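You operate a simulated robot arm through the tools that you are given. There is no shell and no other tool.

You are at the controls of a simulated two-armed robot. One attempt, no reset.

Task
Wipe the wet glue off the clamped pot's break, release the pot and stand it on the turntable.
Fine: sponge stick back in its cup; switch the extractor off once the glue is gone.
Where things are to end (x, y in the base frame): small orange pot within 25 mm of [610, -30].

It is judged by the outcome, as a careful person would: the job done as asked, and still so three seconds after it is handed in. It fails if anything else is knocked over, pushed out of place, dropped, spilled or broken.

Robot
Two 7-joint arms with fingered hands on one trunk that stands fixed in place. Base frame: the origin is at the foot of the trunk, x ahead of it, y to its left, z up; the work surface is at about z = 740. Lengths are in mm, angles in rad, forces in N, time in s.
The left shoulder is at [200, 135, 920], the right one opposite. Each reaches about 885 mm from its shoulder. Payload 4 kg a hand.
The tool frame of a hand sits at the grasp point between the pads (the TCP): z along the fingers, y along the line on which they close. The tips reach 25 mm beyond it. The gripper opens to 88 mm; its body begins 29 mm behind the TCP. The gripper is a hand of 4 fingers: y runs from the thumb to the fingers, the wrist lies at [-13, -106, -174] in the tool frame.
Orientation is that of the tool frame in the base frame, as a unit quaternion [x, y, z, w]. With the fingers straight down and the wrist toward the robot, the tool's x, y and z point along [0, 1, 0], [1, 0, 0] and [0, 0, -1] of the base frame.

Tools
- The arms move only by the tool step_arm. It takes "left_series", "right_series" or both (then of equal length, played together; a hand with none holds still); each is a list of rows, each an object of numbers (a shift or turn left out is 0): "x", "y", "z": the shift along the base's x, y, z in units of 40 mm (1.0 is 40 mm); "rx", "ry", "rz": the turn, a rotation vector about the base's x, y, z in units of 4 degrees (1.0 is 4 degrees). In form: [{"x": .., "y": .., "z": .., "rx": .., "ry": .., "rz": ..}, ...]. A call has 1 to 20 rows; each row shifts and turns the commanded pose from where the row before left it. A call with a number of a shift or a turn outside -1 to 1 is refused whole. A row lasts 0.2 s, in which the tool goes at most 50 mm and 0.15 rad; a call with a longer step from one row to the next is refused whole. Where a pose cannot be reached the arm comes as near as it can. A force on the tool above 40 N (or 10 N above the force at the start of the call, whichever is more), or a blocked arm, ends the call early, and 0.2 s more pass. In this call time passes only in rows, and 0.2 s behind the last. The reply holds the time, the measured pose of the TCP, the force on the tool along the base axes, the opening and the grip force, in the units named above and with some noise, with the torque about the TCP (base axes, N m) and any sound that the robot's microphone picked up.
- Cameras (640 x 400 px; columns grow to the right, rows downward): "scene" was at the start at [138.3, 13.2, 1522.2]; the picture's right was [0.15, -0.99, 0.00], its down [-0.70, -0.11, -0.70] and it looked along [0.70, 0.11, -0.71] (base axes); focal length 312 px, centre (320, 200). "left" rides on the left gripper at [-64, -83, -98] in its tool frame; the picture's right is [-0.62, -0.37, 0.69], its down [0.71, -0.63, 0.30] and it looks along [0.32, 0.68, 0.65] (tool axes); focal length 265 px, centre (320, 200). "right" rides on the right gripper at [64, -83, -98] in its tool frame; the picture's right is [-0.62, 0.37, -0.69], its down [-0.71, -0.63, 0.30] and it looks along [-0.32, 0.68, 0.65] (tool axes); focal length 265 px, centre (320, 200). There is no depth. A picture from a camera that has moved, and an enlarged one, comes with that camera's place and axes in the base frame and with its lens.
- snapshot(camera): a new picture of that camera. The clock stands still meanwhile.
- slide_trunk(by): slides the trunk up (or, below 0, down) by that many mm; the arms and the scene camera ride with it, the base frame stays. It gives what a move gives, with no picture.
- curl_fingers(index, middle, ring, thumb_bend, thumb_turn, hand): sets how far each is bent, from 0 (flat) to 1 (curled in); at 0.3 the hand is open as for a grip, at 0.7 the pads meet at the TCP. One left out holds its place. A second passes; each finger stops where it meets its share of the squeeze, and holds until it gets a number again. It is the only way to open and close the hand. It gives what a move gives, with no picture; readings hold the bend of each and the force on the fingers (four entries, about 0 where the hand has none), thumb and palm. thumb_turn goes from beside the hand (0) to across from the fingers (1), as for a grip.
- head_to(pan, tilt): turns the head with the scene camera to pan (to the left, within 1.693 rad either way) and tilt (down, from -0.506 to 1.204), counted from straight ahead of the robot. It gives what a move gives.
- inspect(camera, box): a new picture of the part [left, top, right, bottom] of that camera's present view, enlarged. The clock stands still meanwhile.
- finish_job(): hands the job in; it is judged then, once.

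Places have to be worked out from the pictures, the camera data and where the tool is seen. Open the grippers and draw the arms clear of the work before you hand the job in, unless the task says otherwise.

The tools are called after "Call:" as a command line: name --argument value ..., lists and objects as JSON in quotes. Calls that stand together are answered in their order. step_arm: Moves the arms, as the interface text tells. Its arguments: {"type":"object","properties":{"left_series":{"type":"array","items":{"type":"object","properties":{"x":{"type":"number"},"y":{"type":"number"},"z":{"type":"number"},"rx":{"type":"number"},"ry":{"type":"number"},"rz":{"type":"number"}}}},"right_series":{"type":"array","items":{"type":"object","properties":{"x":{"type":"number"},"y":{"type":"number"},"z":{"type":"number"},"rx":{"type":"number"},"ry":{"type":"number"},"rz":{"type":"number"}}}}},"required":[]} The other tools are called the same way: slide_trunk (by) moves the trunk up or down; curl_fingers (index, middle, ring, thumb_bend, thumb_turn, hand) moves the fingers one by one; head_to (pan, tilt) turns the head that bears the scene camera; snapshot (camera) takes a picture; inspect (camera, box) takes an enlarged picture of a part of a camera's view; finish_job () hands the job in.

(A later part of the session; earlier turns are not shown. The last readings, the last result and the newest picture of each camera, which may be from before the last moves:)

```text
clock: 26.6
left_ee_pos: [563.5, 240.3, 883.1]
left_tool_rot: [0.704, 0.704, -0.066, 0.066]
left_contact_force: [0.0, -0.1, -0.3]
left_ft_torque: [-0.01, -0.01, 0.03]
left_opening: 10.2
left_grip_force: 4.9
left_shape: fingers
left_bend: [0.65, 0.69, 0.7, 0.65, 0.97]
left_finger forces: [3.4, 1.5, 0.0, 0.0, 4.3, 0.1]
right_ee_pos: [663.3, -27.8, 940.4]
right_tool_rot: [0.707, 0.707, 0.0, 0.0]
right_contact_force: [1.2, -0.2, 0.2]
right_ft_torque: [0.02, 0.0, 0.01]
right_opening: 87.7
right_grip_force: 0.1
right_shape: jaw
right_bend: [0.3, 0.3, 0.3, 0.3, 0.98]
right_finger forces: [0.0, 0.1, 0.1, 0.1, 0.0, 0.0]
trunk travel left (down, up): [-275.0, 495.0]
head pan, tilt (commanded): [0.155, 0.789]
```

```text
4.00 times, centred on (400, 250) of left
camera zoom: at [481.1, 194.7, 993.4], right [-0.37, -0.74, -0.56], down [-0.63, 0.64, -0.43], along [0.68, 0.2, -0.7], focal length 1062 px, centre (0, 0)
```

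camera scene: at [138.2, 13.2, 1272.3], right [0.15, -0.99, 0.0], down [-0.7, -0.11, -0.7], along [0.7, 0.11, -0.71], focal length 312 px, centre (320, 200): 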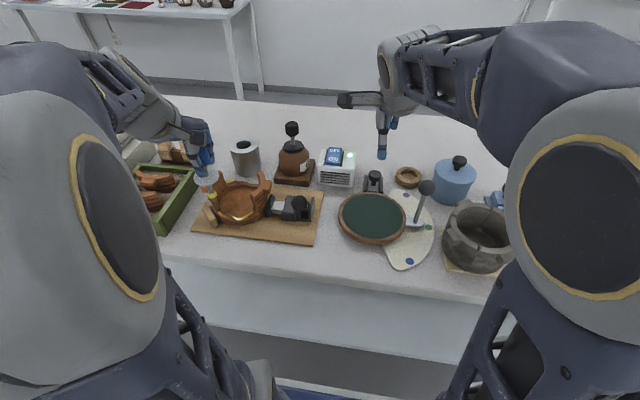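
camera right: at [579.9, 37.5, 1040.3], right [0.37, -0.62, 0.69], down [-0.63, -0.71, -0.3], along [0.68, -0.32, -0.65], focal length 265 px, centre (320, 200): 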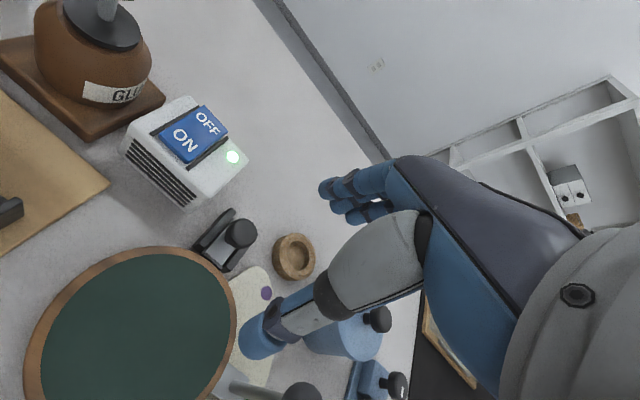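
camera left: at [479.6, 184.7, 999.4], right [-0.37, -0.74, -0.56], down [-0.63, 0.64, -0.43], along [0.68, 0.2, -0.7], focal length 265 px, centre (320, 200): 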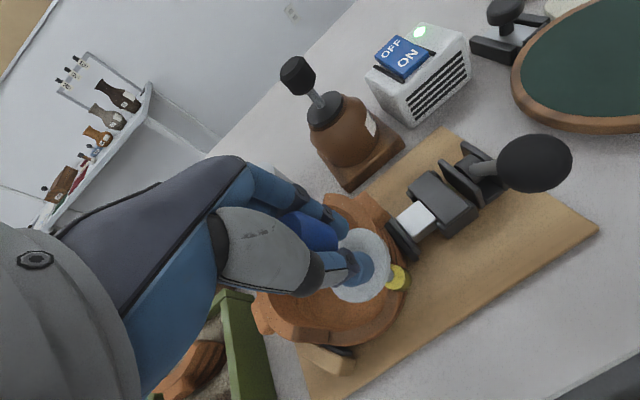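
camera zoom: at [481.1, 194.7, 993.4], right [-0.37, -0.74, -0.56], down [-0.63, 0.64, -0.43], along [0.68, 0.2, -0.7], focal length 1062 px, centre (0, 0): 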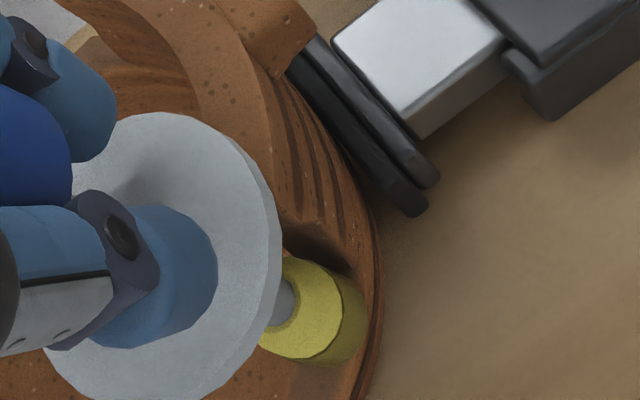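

The sponge covers the last patch. I'll lower until it touches and rub with tiny strokes.

Call:
step_arm --left_series '[{"z": -0.1}]'

Call:
step_arm --left_series '[{"z": -0.05}]'

Call:
inspect --camera "scene" --box '[215, 175, 285, 235]'

```text
clock: 27.0
left_ee_pos: [564.0, 239.9, 878.9]
left_tool_rot: [0.704, 0.704, -0.066, 0.067]
left_contact_force: [-0.3, 0.0, -0.6]
left_ft_torque: [0.0, -0.01, -0.02]
left_opening: 10.1
left_grip_force: 4.9
left_shape: fingers
left_bend: [0.65, 0.69, 0.7, 0.65, 0.97]
left_finger forces: [3.4, 1.5, 0.1, 0.1, 4.6, 0.0]
right_ee_pos: [663.9, -28.9, 940.9]
right_tool_rot: [0.708, 0.707, 0.0, 0.0]
right_contact_force: [0.0, 0.4, -0.4]
right_ft_torque: [-0.01, -0.02, 0.02]
right_opening: 87.4
right_grip_force: 0.0
right_shape: jaw
right_bend: [0.3, 0.3, 0.3, 0.3, 0.98]
right_finger forces: [0.0, 0.0, 0.0, 0.0, 0.0, 0.1]
trunk travel left (down, up): [-275.0, 495.0]
head pan, tilt (commanded): [0.155, 0.789]
```

```text
clock: 27.4
left_ee_pos: [564.0, 240.1, 878.8]
left_tool_rot: [0.704, 0.704, -0.067, 0.066]
left_contact_force: [0.4, 0.1, 2.0]
left_ft_torque: [-0.03, 0.01, -0.03]
left_opening: 10.0
left_grip_force: 4.7
left_shape: fingers
left_bend: [0.65, 0.69, 0.7, 0.65, 0.97]
left_finger forces: [3.4, 1.4, 0.1, 0.0, 4.5, 0.0]
right_ee_pos: [662.2, -26.8, 941.4]
right_tool_rot: [0.708, 0.707, 0.0, 0.0]
right_contact_force: [0.5, 0.1, 0.6]
right_ft_torque: [0.0, -0.01, 0.03]
right_opening: 87.8
right_grip_force: 0.1
right_shape: jaw
right_bend: [0.3, 0.3, 0.3, 0.3, 0.98]
right_finger forces: [0.0, 0.0, 0.1, 0.0, 0.1, 0.1]
trunk travel left (down, up): [-275.0, 495.0]
head pan, tilt (commanded): [0.155, 0.789]
```

```text
6.67 times, centred on (250, 205) of scene
camera zoom: at [138.2, 13.2, 1272.3], right [0.15, -0.99, 0.0], down [-0.7, -0.11, -0.7], along [0.7, 0.11, -0.71], focal length 2076 px, centre (787, 167)
```

zoom: 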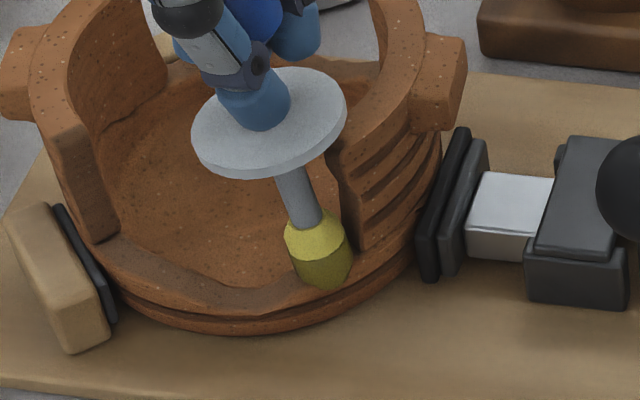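

Contact at 2 N. I'll make a few small strokes along the ledge with slightly more pressure, then lift to look.

Call:
step_arm --left_series '[{"x": 0.03, "y": -0.06, "z": -0.02}, {"x": -0.07, "y": 0.14, "z": -0.03}, {"x": 0.07, "y": -0.14, "z": 0.02}, {"x": -0.04, "y": 0.08}, {"z": 0.3}, {"x": -0.3, "y": 0.3, "z": 0.7}]'

Call:
inspect --camera "scene" --box '[205, 165, 285, 235]'

Call:
snapshot --camera "left"

```text
clock: 28.8
left_ee_pos: [552.8, 253.1, 915.9]
left_tool_rot: [0.704, 0.704, -0.066, 0.066]
left_contact_force: [0.2, 0.0, -0.7]
left_ft_torque: [0.0, -0.03, 0.0]
left_opening: 8.4
left_grip_force: 4.7
left_shape: fingers
left_bend: [0.66, 0.69, 0.7, 0.66, 0.97]
left_finger forces: [3.4, 1.3, 0.1, 0.0, 4.3, 0.0]
right_ee_pos: [663.7, -28.6, 941.1]
right_tool_rot: [0.707, 0.707, 0.0, 0.0]
right_contact_force: [0.1, 0.1, -0.4]
right_ft_torque: [0.01, 0.0, 0.01]
right_opening: 87.7
right_grip_force: 0.0
right_shape: jaw
right_bend: [0.3, 0.3, 0.3, 0.3, 0.98]
right_finger forces: [0.0, 0.0, 0.0, 0.0, 0.0, 0.0]
trunk travel left (down, up): [-275.0, 495.0]
head pan, tilt (commanded): [0.155, 0.789]
```

```text
5.71 times, centred on (245, 200) of scene
camera zoom: at [138.3, 13.2, 1272.2], right [0.15, -0.99, 0.0], down [-0.7, -0.11, -0.7], along [0.7, 0.11, -0.71], focal length 1780 px, centre (749, 200)
```

zoom: 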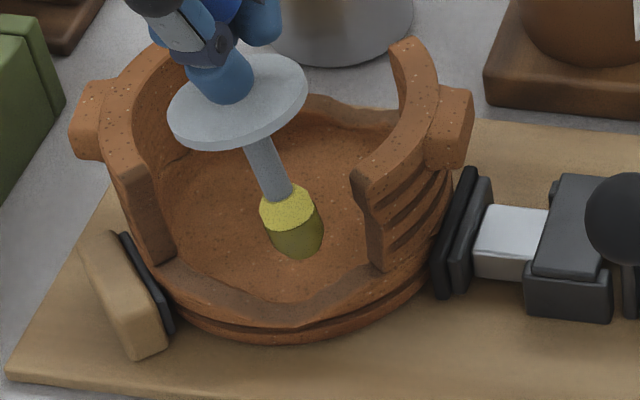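

```text
taken
camera left: at [469.0, 207.2, 1026.2], right [-0.37, -0.74, -0.56], down [-0.63, 0.64, -0.43], along [0.68, 0.2, -0.7], focal length 265 px, centre (320, 200)
```

left: 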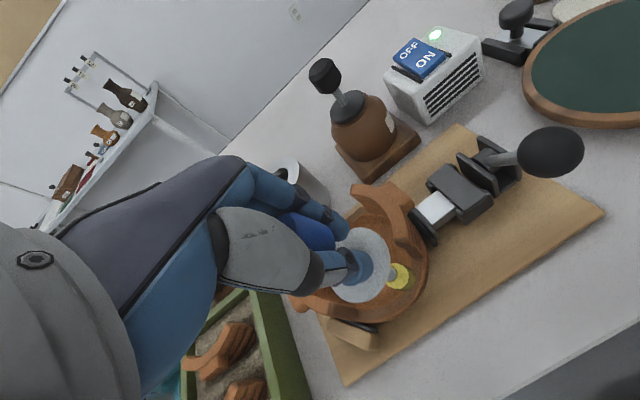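

The ledge looks clean end to end. I'll zoom right in to make sure no glue remains at either end.

Call:
inspect --camera "scene" --box '[215, 195, 265, 228]'

Call:
inspect --camera "left" --box '[340, 210, 440, 330]'

```text
12.12 times, centred on (240, 212) of scene
camera zoom: at [138.3, 13.2, 1272.2], right [0.15, -0.99, 0.0], down [-0.7, -0.11, -0.7], along [0.7, 0.11, -0.71], focal length 3775 px, centre (1290, 61)
```

zoom: 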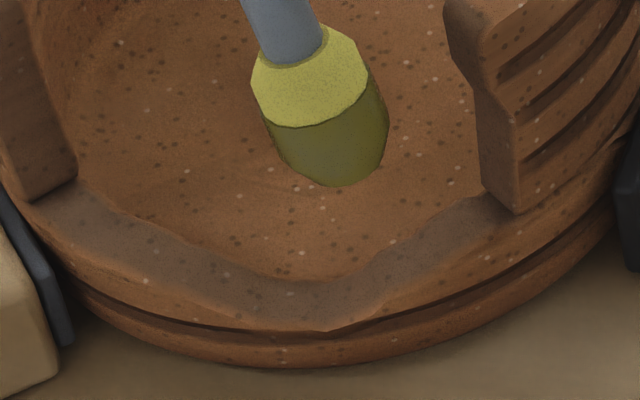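

```text
3.33 times, centred on (390, 270) of left
camera zoom: at [469.0, 207.2, 1026.2], right [-0.37, -0.74, -0.56], down [-0.63, 0.64, -0.43], along [0.68, 0.2, -0.7], focal length 885 px, centre (87, -33)
```

zoom: 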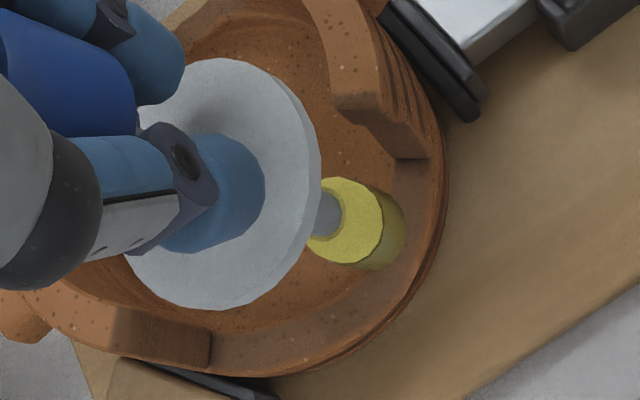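

The break is clean with no yellow left anywhere. The stick leans 8° (bottom toward -y), so I'll raise it, turn the hand back 8.4° to make it vertical, and carry it over the cup hole at about (745, 299, 820).

Call:
step_arm --left_series '[{"z": 0.8, "rx": 0.7}, {"z": 0.8, "rx": 0.7}, {"z": 0.75, "rx": 0.7}, {"x": 0.7, "y": 0.15}, {"x": 0.9, "y": 0.19}, {"x": 0.9, "y": 0.19}, {"x": 0.9, "y": 0.19}, {"x": 0.9, "y": 0.19}, {"x": 0.57, "y": 0.13}]'

Call:
snapshot --camera "left"

Call:
inspect --camera "scene" --box '[190, 70, 310, 190]'

```text
clock: 30.8
left_ee_pos: [747.5, 292.9, 1009.0]
left_tool_rot: [0.707, 0.707, -0.015, 0.015]
left_contact_force: [0.1, -0.2, -0.4]
left_ft_torque: [0.01, -0.01, 0.02]
left_opening: 8.1
left_grip_force: 4.2
left_shape: fingers
left_bend: [0.66, 0.69, 0.7, 0.66, 0.97]
left_finger forces: [3.3, 1.4, 0.1, 0.1, 4.0, 0.0]
right_ee_pos: [662.1, -28.2, 940.7]
right_tool_rot: [0.707, 0.707, 0.0, 0.0]
right_contact_force: [0.1, 0.5, 0.0]
right_ft_torque: [-0.01, -0.01, -0.02]
right_opening: 87.9
right_grip_force: 0.0
right_shape: jaw
right_bend: [0.3, 0.3, 0.3, 0.3, 0.98]
right_finger forces: [0.0, 0.1, 0.0, 0.1, 0.1, 0.0]
trunk travel left (down, up): [-275.0, 495.0]
head pan, tilt (commanded): [0.155, 0.789]
```

```text
taken
camera left: at [663.7, 233.3, 1111.9], right [-0.37, -0.65, -0.67], down [-0.63, 0.7, -0.33], along [0.68, 0.3, -0.67], focal length 265 px, centre (320, 200)
```

left: 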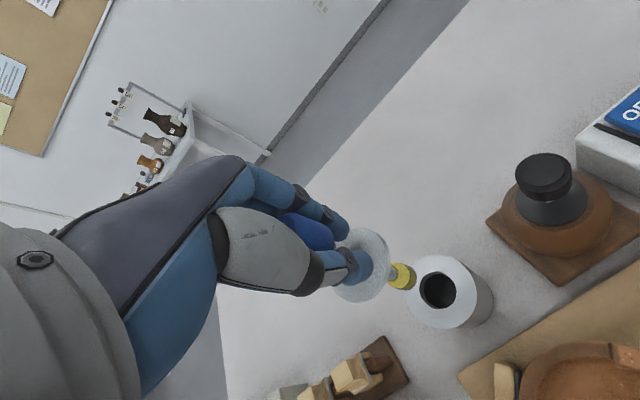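

```text
3.33 times, centred on (250, 130) of scene
camera zoom: at [138.2, 13.2, 1272.2], right [0.15, -0.99, 0.0], down [-0.7, -0.11, -0.7], along [0.7, 0.11, -0.71], focal length 1038 px, centre (553, 433)
```

zoom: 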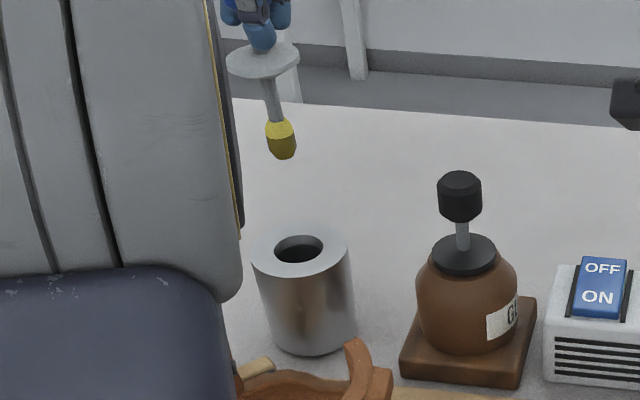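

I'll zoom in on the sponge and the hole from both cameras to line them up.

Call:
inspect --camera "left" --box '[330, 220, 500, 340]'

Call:
inspect --camera "scene" --box '[215, 75, 295, 155]'

```text
3.33 times, centred on (415, 280) of left
camera zoom: at [663.7, 233.3, 1111.9], right [-0.37, -0.65, -0.67], down [-0.63, 0.7, -0.33], along [0.68, 0.3, -0.67], focal length 885 px, centre (3, -67)
```

zoom: 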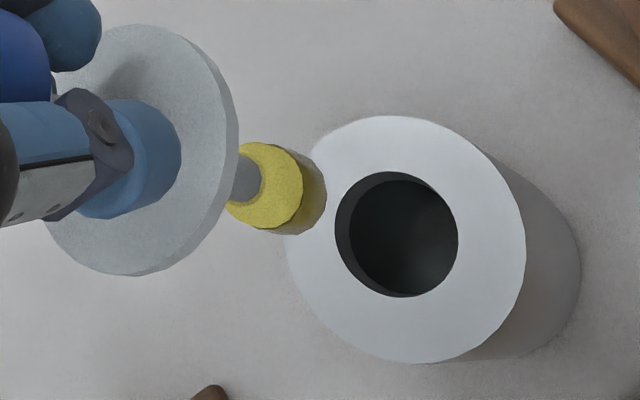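

```text
5.00 times, centred on (255, 115) of scene
camera zoom: at [138.2, 13.2, 1272.2], right [0.15, -0.99, 0.0], down [-0.7, -0.11, -0.7], along [0.7, 0.11, -0.71], focal length 1557 px, centre (645, 625)
```

zoom: 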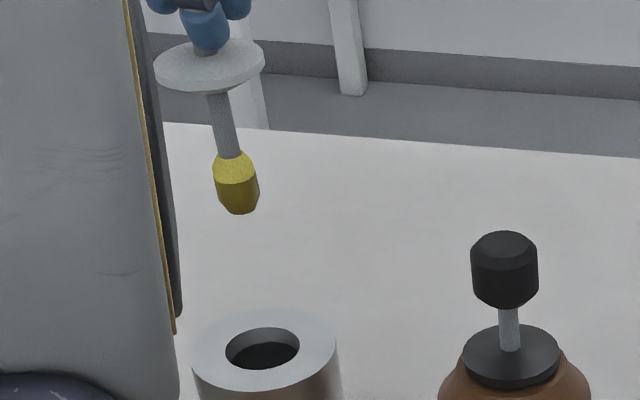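

The stick is vertical and the sponge is only (+1, +3.5) off the hole centre, with ±9 mm clearance. I'll correct that and lower the sponge into the hole.

Call:
step_arm --left_series '[{"x": 0.04, "y": 0.09}, {"z": -0.6}, {"z": -0.6}, {"z": -0.5}, {"z": -0.5}, {"z": -0.5}]'

Call:
inspect --camera "left" --box '[330, 220, 500, 340]'

Call:
inspect --camera "scene" --box '[200, 95, 290, 195]'

```text
clock: 32.2
left_ee_pos: [748.7, 297.3, 901.6]
left_tool_rot: [0.707, 0.707, -0.014, 0.014]
left_contact_force: [-0.9, -0.7, -0.8]
left_ft_torque: [0.01, -0.02, 0.0]
left_opening: 8.5
left_grip_force: 4.5
left_shape: fingers
left_bend: [0.66, 0.69, 0.7, 0.66, 0.97]
left_finger forces: [3.1, 1.3, 0.1, 0.0, 3.9, 0.0]
right_ee_pos: [663.0, -27.8, 941.2]
right_tool_rot: [0.707, 0.707, 0.0, 0.0]
right_contact_force: [-0.6, 0.2, -0.2]
right_ft_torque: [0.02, 0.02, -0.04]
right_opening: 87.6
right_grip_force: 0.0
right_shape: jaw
right_bend: [0.3, 0.3, 0.3, 0.3, 0.98]
right_finger forces: [0.0, 0.1, 0.0, 0.1, 0.0, 0.0]
trunk travel left (down, up): [-275.0, 495.0]
head pan, tilt (commanded): [0.155, 0.789]
```

```text
3.33 times, centred on (415, 280) of left
camera zoom: at [665.8, 237.3, 1004.2], right [-0.37, -0.65, -0.67], down [-0.63, 0.7, -0.33], along [0.68, 0.3, -0.67], focal length 885 px, centre (3, -67)
```

zoom: 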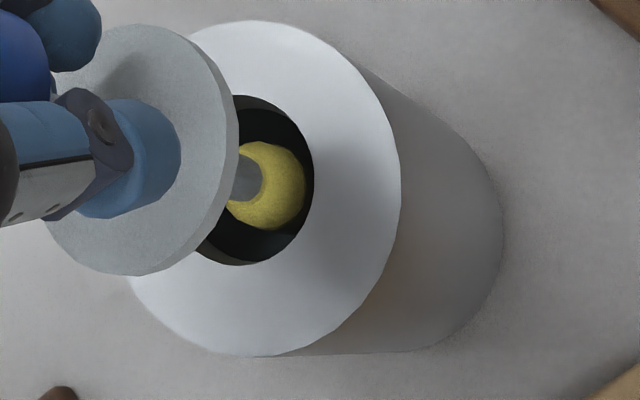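

```text
4.00 times, centred on (245, 145) of scene
camera zoom: at [138.3, 13.2, 1272.2], right [0.15, -0.99, 0.0], down [-0.7, -0.11, -0.7], along [0.7, 0.11, -0.71], focal length 1246 px, centre (620, 420)
```

zoom: 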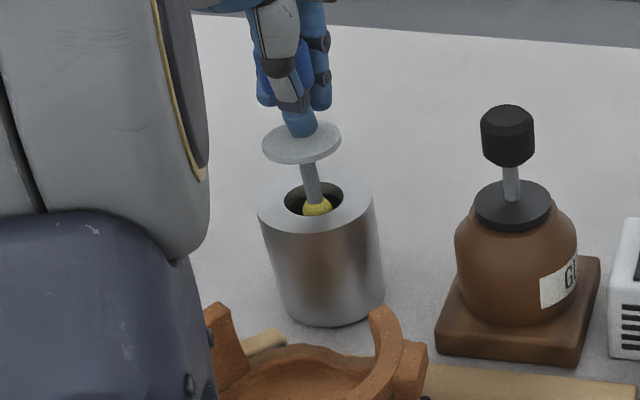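

The sponge is entering the hole, well centred. I'll lower further and then creep down until the disc seats on the cup.

Call:
step_arm --left_series '[{"z": -0.4}, {"z": -0.4}]'

Call:
step_arm --left_series '[{"z": -0.08}]'

Call:
inspect --camera "left" --box '[330, 220, 500, 340]'

Call:
inspect --camera "scene" --box '[200, 95, 290, 195]'

```text
clock: 32.8
left_ee_pos: [749.0, 297.2, 870.0]
left_tool_rot: [0.707, 0.707, -0.015, 0.015]
left_contact_force: [-1.1, -0.2, -0.8]
left_ft_torque: [-0.01, 0.0, 0.01]
left_opening: 8.1
left_grip_force: 4.2
left_shape: fingers
left_bend: [0.66, 0.69, 0.7, 0.66, 0.97]
left_finger forces: [3.1, 1.3, 0.0, 0.1, 3.9, 0.0]
right_ee_pos: [662.6, -28.0, 941.1]
right_tool_rot: [0.707, 0.707, 0.0, 0.0]
right_contact_force: [-0.2, -0.4, -0.1]
right_ft_torque: [0.0, -0.02, -0.01]
right_opening: 87.5
right_grip_force: 0.1
right_shape: jaw
right_bend: [0.3, 0.3, 0.3, 0.3, 0.98]
right_finger forces: [0.1, 0.1, 0.0, 0.0, 0.1, 0.0]
trunk travel left (down, up): [-275.0, 495.0]
head pan, tilt (commanded): [0.155, 0.789]
```

```text
clock: 33.2
left_ee_pos: [749.3, 297.7, 866.8]
left_tool_rot: [0.707, 0.707, -0.015, 0.015]
left_contact_force: [-0.4, 0.0, 0.1]
left_ft_torque: [0.01, 0.03, 0.01]
left_opening: 8.3
left_grip_force: 4.4
left_shape: fingers
left_bend: [0.66, 0.69, 0.7, 0.66, 0.97]
left_finger forces: [3.1, 1.1, 0.0, 0.0, 4.1, 0.0]
right_ee_pos: [663.8, -27.6, 941.6]
right_tool_rot: [0.707, 0.707, 0.0, 0.0]
right_contact_force: [-0.7, -0.3, 0.3]
right_ft_torque: [-0.01, -0.03, 0.0]
right_opening: 87.8
right_grip_force: 0.1
right_shape: jaw
right_bend: [0.3, 0.3, 0.3, 0.3, 0.98]
right_finger forces: [0.0, 0.0, 0.1, 0.0, 0.2, 0.0]
trunk travel left (down, up): [-275.0, 495.0]
head pan, tilt (commanded): [0.155, 0.789]
```

```text
3.33 times, centred on (415, 280) of left
camera zoom: at [665.8, 237.5, 969.3], right [-0.37, -0.65, -0.67], down [-0.63, 0.7, -0.33], along [0.68, 0.3, -0.67], focal length 885 px, centre (3, -67)
```

zoom: 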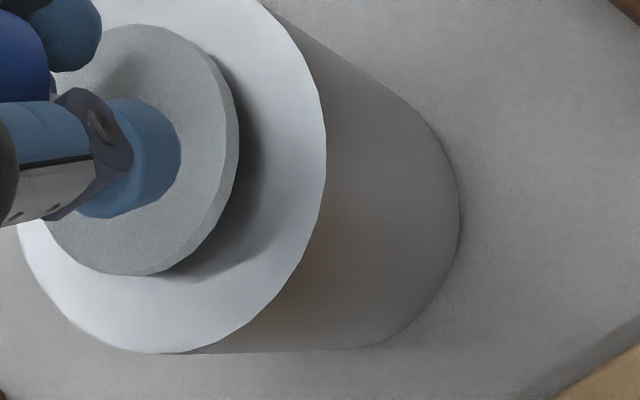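

```text
4.00 times, centred on (245, 145) of scene
camera zoom: at [138.3, 13.2, 1272.2], right [0.15, -0.99, 0.0], down [-0.7, -0.11, -0.7], along [0.7, 0.11, -0.71], focal length 1246 px, centre (620, 420)
```

zoom: 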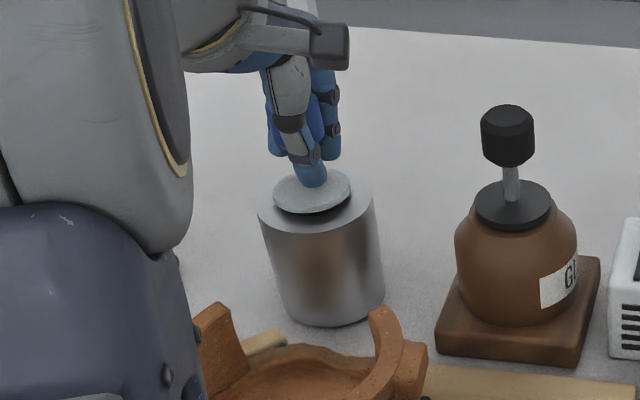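

The disc is almost seated, with a small gap left. I'll creep down another few millimetres.

Call:
step_arm --left_series '[{"z": -0.06}]'

Call:
step_arm --left_series '[{"z": -0.05}]'

Call:
inspect --camera "scene" --box '[220, 115, 280, 185]'

```text
clock: 33.6
left_ee_pos: [749.4, 297.9, 865.6]
left_tool_rot: [0.707, 0.707, -0.014, 0.016]
left_contact_force: [-1.5, -2.4, 4.7]
left_ft_torque: [-0.01, -0.04, 0.02]
left_opening: 8.0
left_grip_force: 4.6
left_shape: fingers
left_bend: [0.66, 0.69, 0.7, 0.66, 0.97]
left_finger forces: [3.2, 1.0, 0.0, 0.0, 5.3, 0.0]
right_ee_pos: [662.3, -27.5, 939.9]
right_tool_rot: [0.707, 0.707, 0.001, 0.0]
right_contact_force: [-0.1, 0.7, -0.1]
right_ft_torque: [0.01, 0.06, -0.01]
right_opening: 87.3
right_grip_force: 0.1
right_shape: jaw
right_bend: [0.3, 0.3, 0.3, 0.3, 0.98]
right_finger forces: [0.0, 0.2, 0.1, 0.0, 0.1, 0.0]
trunk travel left (down, up): [-275.0, 495.0]
head pan, tilt (commanded): [0.155, 0.789]
```

```text
clock: 34.0
left_ee_pos: [748.8, 297.8, 863.1]
left_tool_rot: [0.707, 0.707, -0.014, 0.016]
left_contact_force: [-1.8, -4.6, 6.7]
left_ft_torque: [0.02, 0.04, -0.01]
left_opening: 7.2
left_grip_force: 4.8
left_shape: fingers
left_bend: [0.67, 0.69, 0.7, 0.67, 0.96]
left_finger forces: [2.8, 1.0, 0.1, 0.0, 6.1, 0.0]
right_ee_pos: [662.8, -27.8, 940.3]
right_tool_rot: [0.707, 0.707, 0.001, 0.0]
right_contact_force: [0.7, 1.1, -1.0]
right_ft_torque: [0.01, -0.03, 0.0]
right_opening: 87.6
right_grip_force: 0.1
right_shape: jaw
right_bend: [0.3, 0.3, 0.3, 0.3, 0.98]
right_finger forces: [0.1, 0.0, 0.1, 0.0, 0.0, 0.0]
trunk travel left (down, up): [-275.0, 495.0]
head pan, tilt (commanded): [0.155, 0.789]
```

```text
5.71 times, centred on (250, 150) of scene
camera zoom: at [138.1, 13.0, 1272.3], right [0.15, -0.99, 0.0], down [-0.7, -0.11, -0.7], along [0.7, 0.11, -0.71], focal length 1780 px, centre (720, 486)
```

zoom: 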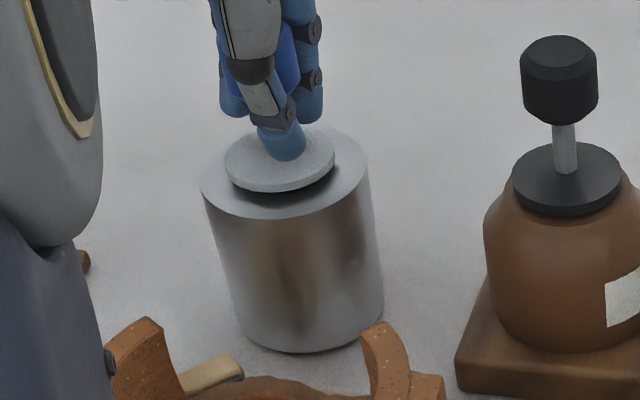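

The disc has seated (6.7 N up). I'll ease up 2 mm to relieve the load, then open the hand.

Call:
step_arm --left_series '[{"z": 0.05}]'

Call:
curl_fingers --hand "left" --index 0.3 --middle 0.3 --ring 0.3 --thumb_bend 0.3

Call:
inspect --camera "scene" --box '[220, 115, 280, 185]'

Call:
snapshot --camera "left"

```text
clock: 34.4
left_ee_pos: [749.2, 297.9, 864.0]
left_tool_rot: [0.707, 0.707, -0.015, 0.014]
left_contact_force: [-0.1, -0.8, 1.0]
left_ft_torque: [0.02, -0.01, -0.04]
left_opening: 6.9
left_grip_force: 4.4
left_shape: fingers
left_bend: [0.67, 0.69, 0.7, 0.67, 0.97]
left_finger forces: [3.0, 1.3, 0.1, 0.0, 4.7, 0.0]
right_ee_pos: [662.5, -27.1, 940.8]
right_tool_rot: [0.707, 0.707, -0.001, 0.0]
right_contact_force: [-0.6, -1.0, -0.4]
right_ft_torque: [0.01, 0.0, -0.02]
right_opening: 87.8
right_grip_force: 0.1
right_shape: jaw
right_bend: [0.3, 0.3, 0.3, 0.3, 0.98]
right_finger forces: [0.0, 0.0, 0.0, 0.0, 0.0, 0.0]
trunk travel left (down, up): [-275.0, 495.0]
head pan, tilt (commanded): [0.155, 0.789]
```

```text
clock: 35.4
left_ee_pos: [748.9, 296.9, 864.3]
left_tool_rot: [0.707, 0.707, -0.016, 0.016]
left_contact_force: [-0.1, -0.4, -0.4]
left_ft_torque: [0.02, 0.02, -0.01]
left_opening: 84.3
left_grip_force: 0.0
left_shape: fingers
left_bend: [0.3, 0.3, 0.3, 0.3, 0.97]
left_finger forces: [0.0, 0.1, 0.1, 0.0, 0.1, 0.0]
right_ee_pos: [662.4, -28.9, 940.5]
right_tool_rot: [0.707, 0.707, 0.0, 0.0]
right_contact_force: [0.3, -0.3, -0.3]
right_ft_torque: [0.01, 0.02, 0.0]
right_opening: 87.8
right_grip_force: 0.0
right_shape: jaw
right_bend: [0.3, 0.3, 0.3, 0.3, 0.98]
right_finger forces: [0.0, 0.1, 0.0, 0.0, 0.0, 0.0]
trunk travel left (down, up): [-275.0, 495.0]
head pan, tilt (commanded): [0.155, 0.789]
```

```text
5.71 times, centred on (250, 150) of scene
camera zoom: at [138.3, 13.2, 1272.2], right [0.15, -0.99, 0.0], down [-0.7, -0.11, -0.7], along [0.7, 0.11, -0.71], focal length 1780 px, centre (720, 486)
```

zoom: 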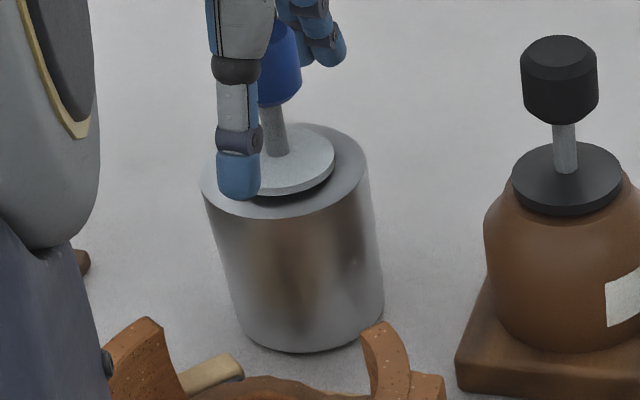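

```text
taken
camera left: at [665.5, 237.3, 967.3], right [-0.37, -0.65, -0.67], down [-0.63, 0.7, -0.33], along [0.68, 0.3, -0.67], focal length 265 px, centre (320, 200)
```

left: 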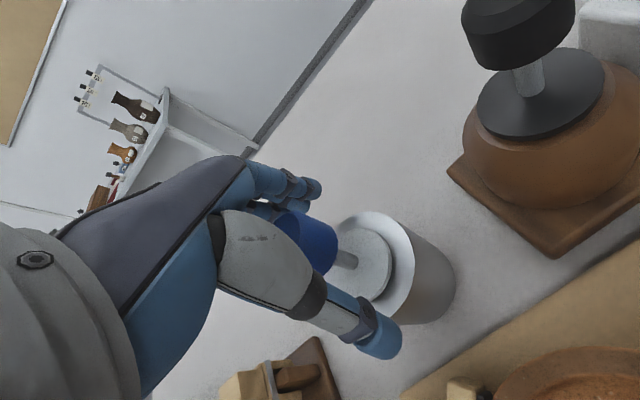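

The stick stands seated in its cup and the hand is open with no forces. I'll raise the hand straight up and clear.

Call:
step_arm --left_series '[{"z": 0.25}, {"z": 0.5}, {"z": 0.8}, {"z": 0.8}, {"z": 0.8, "rx": 0.45}]'

Call:
inspect --camera "scene" --box '[190, 100, 310, 240]'

Call:
snapshot --camera "left"

```text
clock: 36.6
left_ee_pos: [749.7, 297.5, 990.8]
left_tool_rot: [0.707, 0.707, -0.004, 0.003]
left_contact_force: [-0.1, 0.2, 0.9]
left_ft_torque: [-0.03, -0.03, 0.02]
left_opening: 84.3
left_grip_force: 0.0
left_shape: fingers
left_bend: [0.3, 0.3, 0.3, 0.3, 0.97]
left_finger forces: [0.1, 0.1, 0.0, 0.1, 0.0, 0.1]
right_ee_pos: [662.7, -28.2, 940.7]
right_tool_rot: [0.708, 0.707, 0.0, 0.0]
right_contact_force: [0.7, 0.2, -0.2]
right_ft_torque: [0.02, 0.03, 0.02]
right_opening: 87.7
right_grip_force: 0.0
right_shape: jaw
right_bend: [0.3, 0.3, 0.3, 0.3, 0.98]
right_finger forces: [0.0, 0.0, 0.0, 0.0, 0.1, 0.0]
trunk travel left (down, up): [-275.0, 495.0]
head pan, tilt (commanded): [0.155, 0.789]
```

```text
2.86 times, centred on (250, 170) of scene
camera zoom: at [138.3, 13.2, 1272.2], right [0.15, -0.99, 0.0], down [-0.7, -0.11, -0.7], along [0.7, 0.11, -0.71], focal length 890 px, centre (520, 286)
```

zoom: 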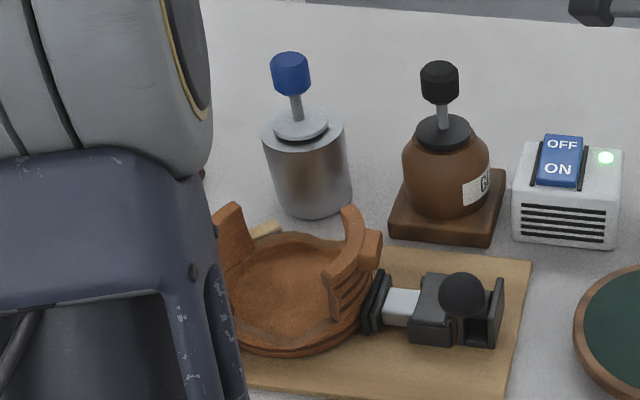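

```text
taken
camera left: at [665.8, 234.4, 1091.9], right [-0.37, -0.63, -0.69], down [-0.63, 0.71, -0.31], along [0.68, 0.32, -0.66], focal length 265 px, centre (320, 200)
```

left: 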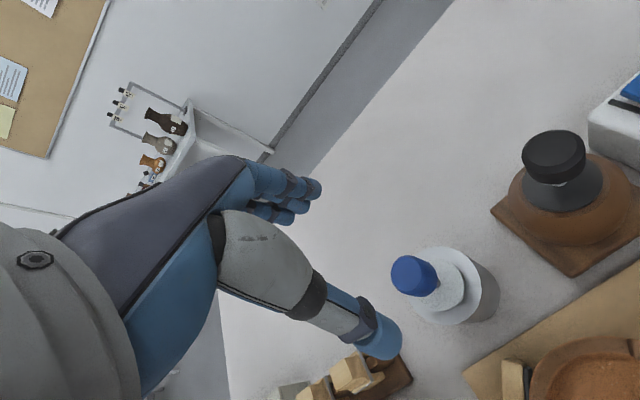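

The sponge stick is properly back. Next is the extractor: the OFF end of the rocker is at about (767, 75, 811). I'll press it with the right thumb tip, which sits 44 mm behind the TCP, so I'll bring the right hand to about (811, 75) and stay high.

Call:
step_arm --right_series '[{"x": 0.6, "y": 0.4}, {"x": 0.62, "y": 0.43}, {"x": 0.62, "y": 0.43}, {"x": 0.62, "y": 0.43}, {"x": 0.62, "y": 0.43}, {"x": 0.62, "y": 0.43}, {"z": -0.5}]'

Call:
snapshot --camera "right"

Call:
inspect --camera "scene" --box '[290, 100, 390, 200]'

Call:
snapshot --camera "left"

```text
clock: 38.2
left_ee_pos: [749.9, 297.3, 991.6]
left_tool_rot: [0.707, 0.707, -0.004, 0.004]
left_contact_force: [-0.3, -0.2, 0.9]
left_ft_torque: [0.02, 0.01, -0.01]
left_opening: 84.5
left_grip_force: 0.1
left_shape: fingers
left_bend: [0.3, 0.3, 0.3, 0.3, 0.97]
left_finger forces: [0.1, 0.0, 0.0, 0.0, 0.0, 0.1]
right_ee_pos: [811.1, 74.2, 921.7]
right_tool_rot: [0.707, 0.707, 0.0, 0.0]
right_contact_force: [-0.2, -0.3, 0.3]
right_ft_torque: [0.0, 0.01, 0.01]
right_opening: 87.5
right_grip_force: 0.1
right_shape: jaw
right_bend: [0.3, 0.3, 0.3, 0.3, 0.98]
right_finger forces: [0.0, 0.0, 0.0, 0.1, 0.1, 0.1]
trunk travel left (down, up): [-275.0, 495.0]
head pan, tilt (commanded): [0.155, 0.789]
```

```text
taken
camera right: at [727.6, 139.4, 1020.6], right [0.37, -0.62, 0.69], down [-0.63, -0.72, -0.3], along [0.68, -0.32, -0.65], focal length 265 px, centre (320, 200)
```

right: 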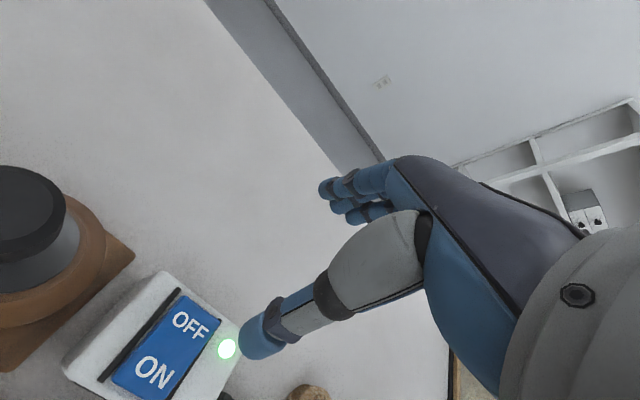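

```text
4.00 times, centred on (340, 150) of scene
camera zoom: at [138.2, 13.2, 1272.2], right [0.15, -0.99, 0.0], down [-0.7, -0.11, -0.7], along [0.7, 0.11, -0.71], focal length 1246 px, centre (240, 400)
```

zoom: 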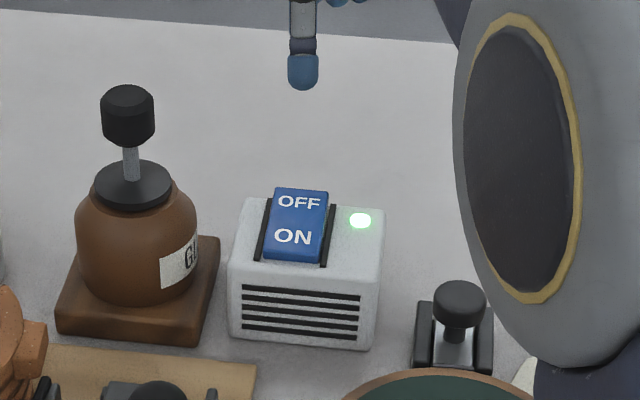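

```text
taken
camera left: at [665.9, 234.4, 1091.6], right [-0.37, -0.63, -0.69], down [-0.63, 0.71, -0.31], along [0.68, 0.32, -0.66], focal length 265 px, centre (320, 200)
```

left: 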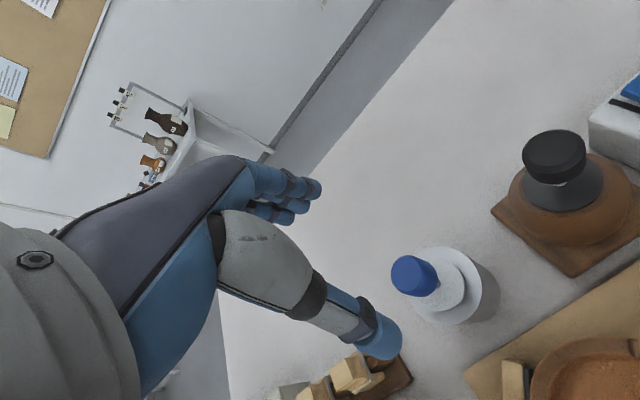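

Thumb tip is at about (759, 71, 897) and the OFF end of the rocker about (768, 74, 811). I'll shift +11 in x, +3 in y and lower to just above the rocker.

Call:
step_arm --right_series '[{"x": 0.27, "y": 0.07}, {"z": -0.6}, {"z": -0.6}, {"z": -0.55}]'

Call:
snapshot --camera "right"

Call:
inspect --camera "scene" --box '[310, 120, 370, 190]'

```text
clock: 39.2
left_ee_pos: [749.0, 298.6, 992.0]
left_tool_rot: [0.707, 0.707, -0.004, 0.003]
left_contact_force: [0.2, 1.0, -0.4]
left_ft_torque: [-0.01, 0.0, -0.01]
left_opening: 84.5
left_grip_force: 0.0
left_shape: fingers
left_bend: [0.3, 0.3, 0.3, 0.3, 0.97]
left_finger forces: [0.0, 0.0, 0.0, 0.0, 0.0, 0.0]
right_ee_pos: [821.1, 77.2, 851.1]
right_tool_rot: [0.707, 0.707, -0.001, 0.0]
right_contact_force: [-0.3, -0.2, -0.3]
right_ft_torque: [0.01, 0.03, 0.0]
right_opening: 87.8
right_grip_force: 0.1
right_shape: jaw
right_bend: [0.3, 0.3, 0.3, 0.3, 0.98]
right_finger forces: [0.0, 0.1, 0.0, 0.0, 0.0, 0.0]
trunk travel left (down, up): [-275.0, 495.0]
head pan, tilt (commanded): [0.155, 0.789]
```

```text
taken
camera right: at [738.8, 142.4, 950.4], right [0.37, -0.62, 0.69], down [-0.63, -0.71, -0.3], along [0.68, -0.32, -0.65], focal length 265 px, centre (320, 200)
```

right: 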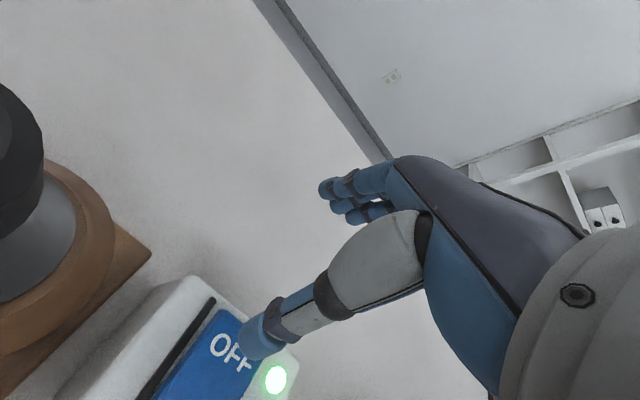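

```text
5.71 times, centred on (340, 155) of scene
camera zoom: at [138.3, 13.2, 1272.3], right [0.15, -0.99, 0.0], down [-0.7, -0.11, -0.7], along [0.7, 0.11, -0.71], focal length 1780 px, centre (206, 457)
```

zoom: 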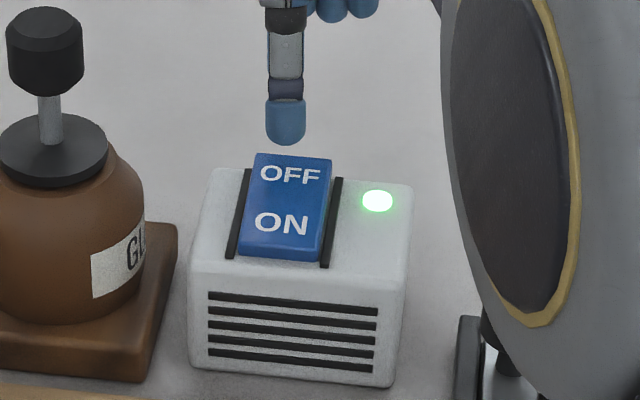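

The thumb tip is right above the OFF end. I'll nudge +3 mm in x, lower to touch, and press a few millimetres.

Call:
step_arm --right_series '[{"x": 0.08, "z": -0.2}, {"z": -0.12}]'

Call:
step_arm --right_series '[{"z": -0.08}]'

Call:
inspect --camera "scene" --box '[310, 120, 370, 190]'

```text
clock: 39.8
left_ee_pos: [749.4, 297.2, 991.6]
left_tool_rot: [0.707, 0.707, -0.004, 0.004]
left_contact_force: [-0.7, -1.2, -0.8]
left_ft_torque: [0.02, 0.0, 0.0]
left_opening: 84.6
left_grip_force: 0.1
left_shape: fingers
left_bend: [0.3, 0.3, 0.3, 0.3, 0.97]
left_finger forces: [0.0, 0.0, 0.0, 0.1, 0.0, 0.1]
right_ee_pos: [823.6, 77.0, 837.6]
right_tool_rot: [0.706, 0.708, -0.001, 0.0]
right_contact_force: [0.0, 0.8, 0.2]
right_ft_torque: [-0.01, -0.02, -0.01]
right_opening: 87.6
right_grip_force: 0.1
right_shape: jaw
right_bend: [0.3, 0.3, 0.3, 0.3, 0.98]
right_finger forces: [0.0, 0.1, 0.1, 0.1, 0.3, 0.1]
trunk travel left (down, up): [-275.0, 495.0]
head pan, tilt (commanded): [0.155, 0.789]
heard: click
```

```text
clock: 40.2
left_ee_pos: [749.0, 298.6, 990.3]
left_tool_rot: [0.707, 0.707, -0.004, 0.004]
left_contact_force: [-0.4, 0.0, 1.2]
left_ft_torque: [-0.04, 0.01, -0.03]
left_opening: 84.3
left_grip_force: 0.1
left_shape: fingers
left_bend: [0.3, 0.3, 0.3, 0.3, 0.97]
left_finger forces: [0.0, 0.0, 0.1, 0.0, 0.0, 0.0]
right_ee_pos: [823.8, 77.9, 834.7]
right_tool_rot: [0.707, 0.707, 0.0, 0.0]
right_contact_force: [1.5, 0.0, 0.3]
right_ft_torque: [-0.01, -0.01, -0.04]
right_opening: 87.6
right_grip_force: 0.2
right_shape: jaw
right_bend: [0.3, 0.3, 0.3, 0.3, 0.98]
right_finger forces: [0.1, 0.0, 0.0, 0.1, 0.0, 0.0]
trunk travel left (down, up): [-275.0, 495.0]
head pan, tilt (commanded): [0.155, 0.789]
```

```text
5.71 times, centred on (340, 155) of scene
camera zoom: at [138.3, 13.2, 1272.2], right [0.15, -0.99, 0.0], down [-0.7, -0.11, -0.7], along [0.7, 0.11, -0.71], focal length 1780 px, centre (206, 457)
```

zoom: 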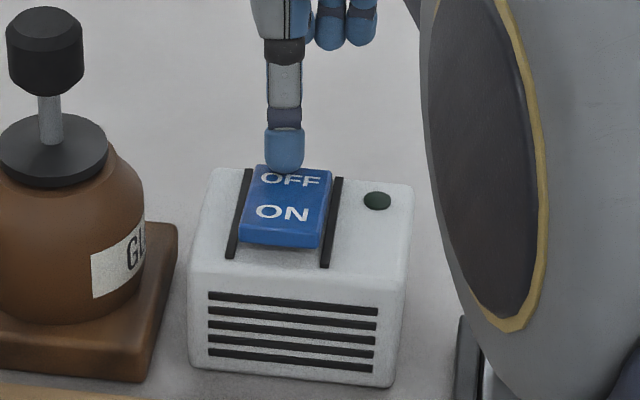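

Click heard, and the green light is out: the extractor is off. I'll raise the right hand and bring it over toward the clamp lever ball at about (545, 117, 842).

Call:
step_arm --right_series '[{"z": 0.6}, {"z": 0.8}, {"z": 0.8}, {"z": 0.6}, {"x": -0.8, "y": 0.1}, {"x": -0.95, "y": 0.12}, {"x": -0.95, "y": 0.12}, {"x": -0.95, "y": 0.13}, {"x": -0.95, "y": 0.13}, {"x": -0.95, "y": 0.13}, {"x": -0.95, "y": 0.13}, {"x": -0.4, "y": 0.1}]'

Call:
snapshot --camera "right"

Call:
snapshot --camera "scene"

```text
clock: 42.8
left_ee_pos: [748.9, 297.9, 990.2]
left_tool_rot: [0.708, 0.707, -0.004, 0.004]
left_contact_force: [-0.4, 0.8, -0.1]
left_ft_torque: [-0.02, 0.0, 0.03]
left_opening: 84.5
left_grip_force: 0.0
left_shape: fingers
left_bend: [0.3, 0.3, 0.3, 0.3, 0.97]
left_finger forces: [0.1, 0.1, 0.0, 0.0, 0.1, 0.0]
right_ee_pos: [548.5, 115.0, 946.9]
right_tool_rot: [0.707, 0.707, 0.001, 0.0]
right_contact_force: [0.2, 0.0, -0.2]
right_ft_torque: [0.0, 0.02, 0.01]
right_opening: 87.8
right_grip_force: 0.1
right_shape: jaw
right_bend: [0.3, 0.3, 0.3, 0.3, 0.98]
right_finger forces: [0.0, 0.0, 0.0, 0.0, 0.0, 0.0]
trunk travel left (down, up): [-275.0, 495.0]
head pan, tilt (commanded): [0.155, 0.789]
```

```text
taken
camera right: at [465.9, 180.9, 1046.0], right [0.37, -0.62, 0.69], down [-0.63, -0.71, -0.3], along [0.68, -0.32, -0.65], focal length 265 px, centre (320, 200)
```

right: 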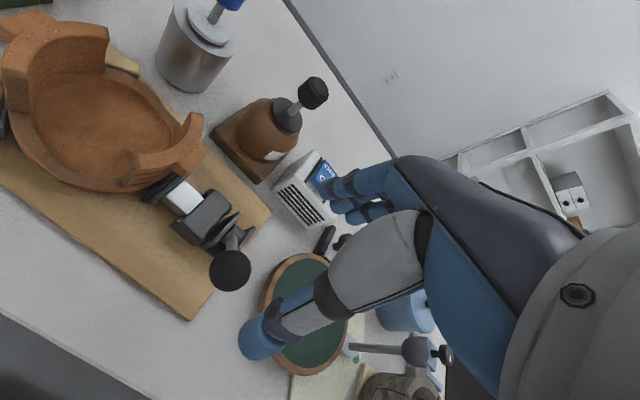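

```text
taken
camera scene: at [138.3, 13.2, 1272.2], right [0.15, -0.99, 0.0], down [-0.7, -0.11, -0.7], along [0.7, 0.11, -0.71], focal length 312 px, centre (320, 200)
```

scene: 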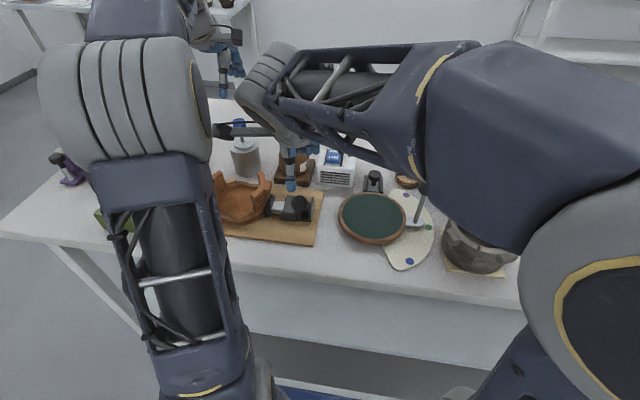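

I'll look closely at the lever and its pivot from this new viewpoint before touching it.

Call:
inspect --camera "right" --box '[140, 160, 280, 300]'

Call:
inspect --camera "scene" --box '[260, 170, 330, 240]'

```text
2.86 times, centred on (210, 230) of right
camera zoom: at [465.9, 180.9, 1046.0], right [0.37, -0.62, 0.69], down [-0.63, -0.71, -0.3], along [0.68, -0.32, -0.65], focal length 758 px, centre (634, 114)
```

zoom: 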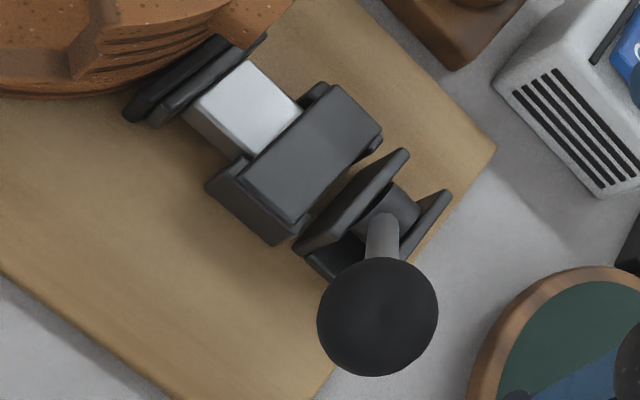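

```text
5.71 times, centred on (295, 205) of scene
camera zoom: at [138.3, 13.2, 1272.2], right [0.15, -0.99, 0.0], down [-0.7, -0.11, -0.7], along [0.7, 0.11, -0.71], focal length 1780 px, centre (463, 171)
```

zoom: 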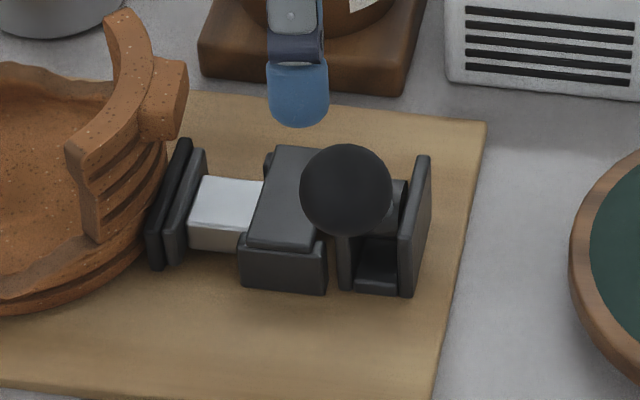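

The rod leans about 48° toward the robot. I'll lower the open right hand so the thumb is on the near side of the ball with the tips only down to its mid-height, then try nudging the lever up and away with small, watched steps.

Call:
step_arm --right_series '[{"x": 0.36, "y": 0.1}, {"z": -0.7}, {"z": -0.7}, {"z": -0.7}]'

Call:
inspect --camera "scene" --box '[255, 140, 335, 240]'

Call:
snapshot --camera "right"

```text
clock: 43.8
left_ee_pos: [748.2, 298.4, 990.9]
left_tool_rot: [0.707, 0.707, -0.004, 0.004]
left_contact_force: [0.0, 0.1, 0.2]
left_ft_torque: [-0.02, 0.03, 0.0]
left_opening: 84.4
left_grip_force: 0.1
left_shape: fingers
left_bend: [0.3, 0.3, 0.3, 0.3, 0.97]
left_finger forces: [0.1, 0.1, 0.0, 0.1, 0.0, 0.0]
right_ee_pos: [563.7, 118.8, 862.8]
right_tool_rot: [0.706, 0.708, 0.0, 0.0]
right_contact_force: [0.2, 0.0, 0.1]
right_ft_torque: [0.04, -0.02, 0.0]
right_opening: 87.5
right_grip_force: 0.1
right_shape: jaw
right_bend: [0.3, 0.3, 0.3, 0.3, 0.98]
right_finger forces: [0.0, 0.0, 0.1, 0.0, 0.0, 0.0]
trunk travel left (down, up): [-275.0, 495.0]
head pan, tilt (commanded): [0.155, 0.789]
```

```text
4.00 times, centred on (295, 190) of scene
camera zoom: at [138.2, 13.2, 1272.3], right [0.15, -0.99, 0.0], down [-0.7, -0.11, -0.7], along [0.7, 0.11, -0.71], focal length 1246 px, centre (420, 240)
```

zoom: 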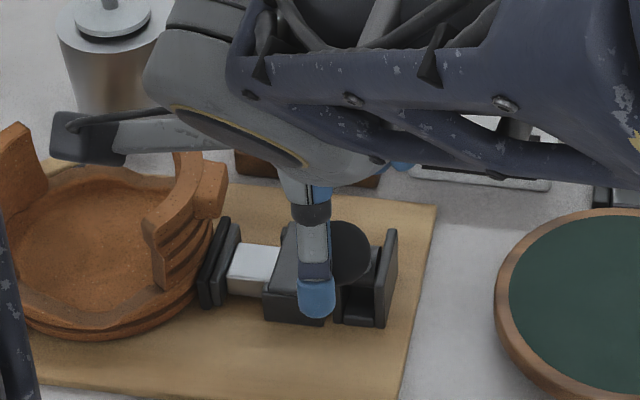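

```text
taken
camera right: at [480.5, 184.3, 962.5], right [0.37, -0.62, 0.69], down [-0.63, -0.71, -0.3], along [0.68, -0.32, -0.65], focal length 265 px, centre (320, 200)
```

right: 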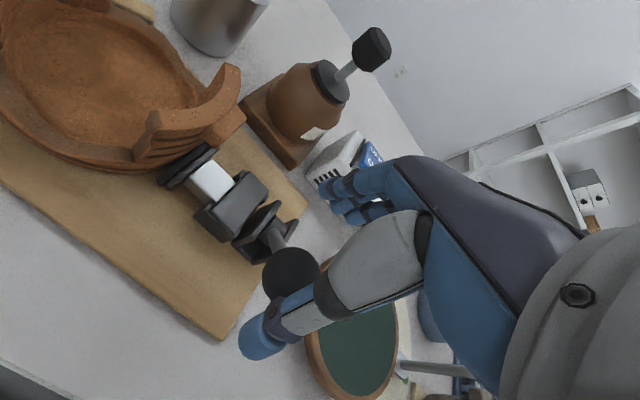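

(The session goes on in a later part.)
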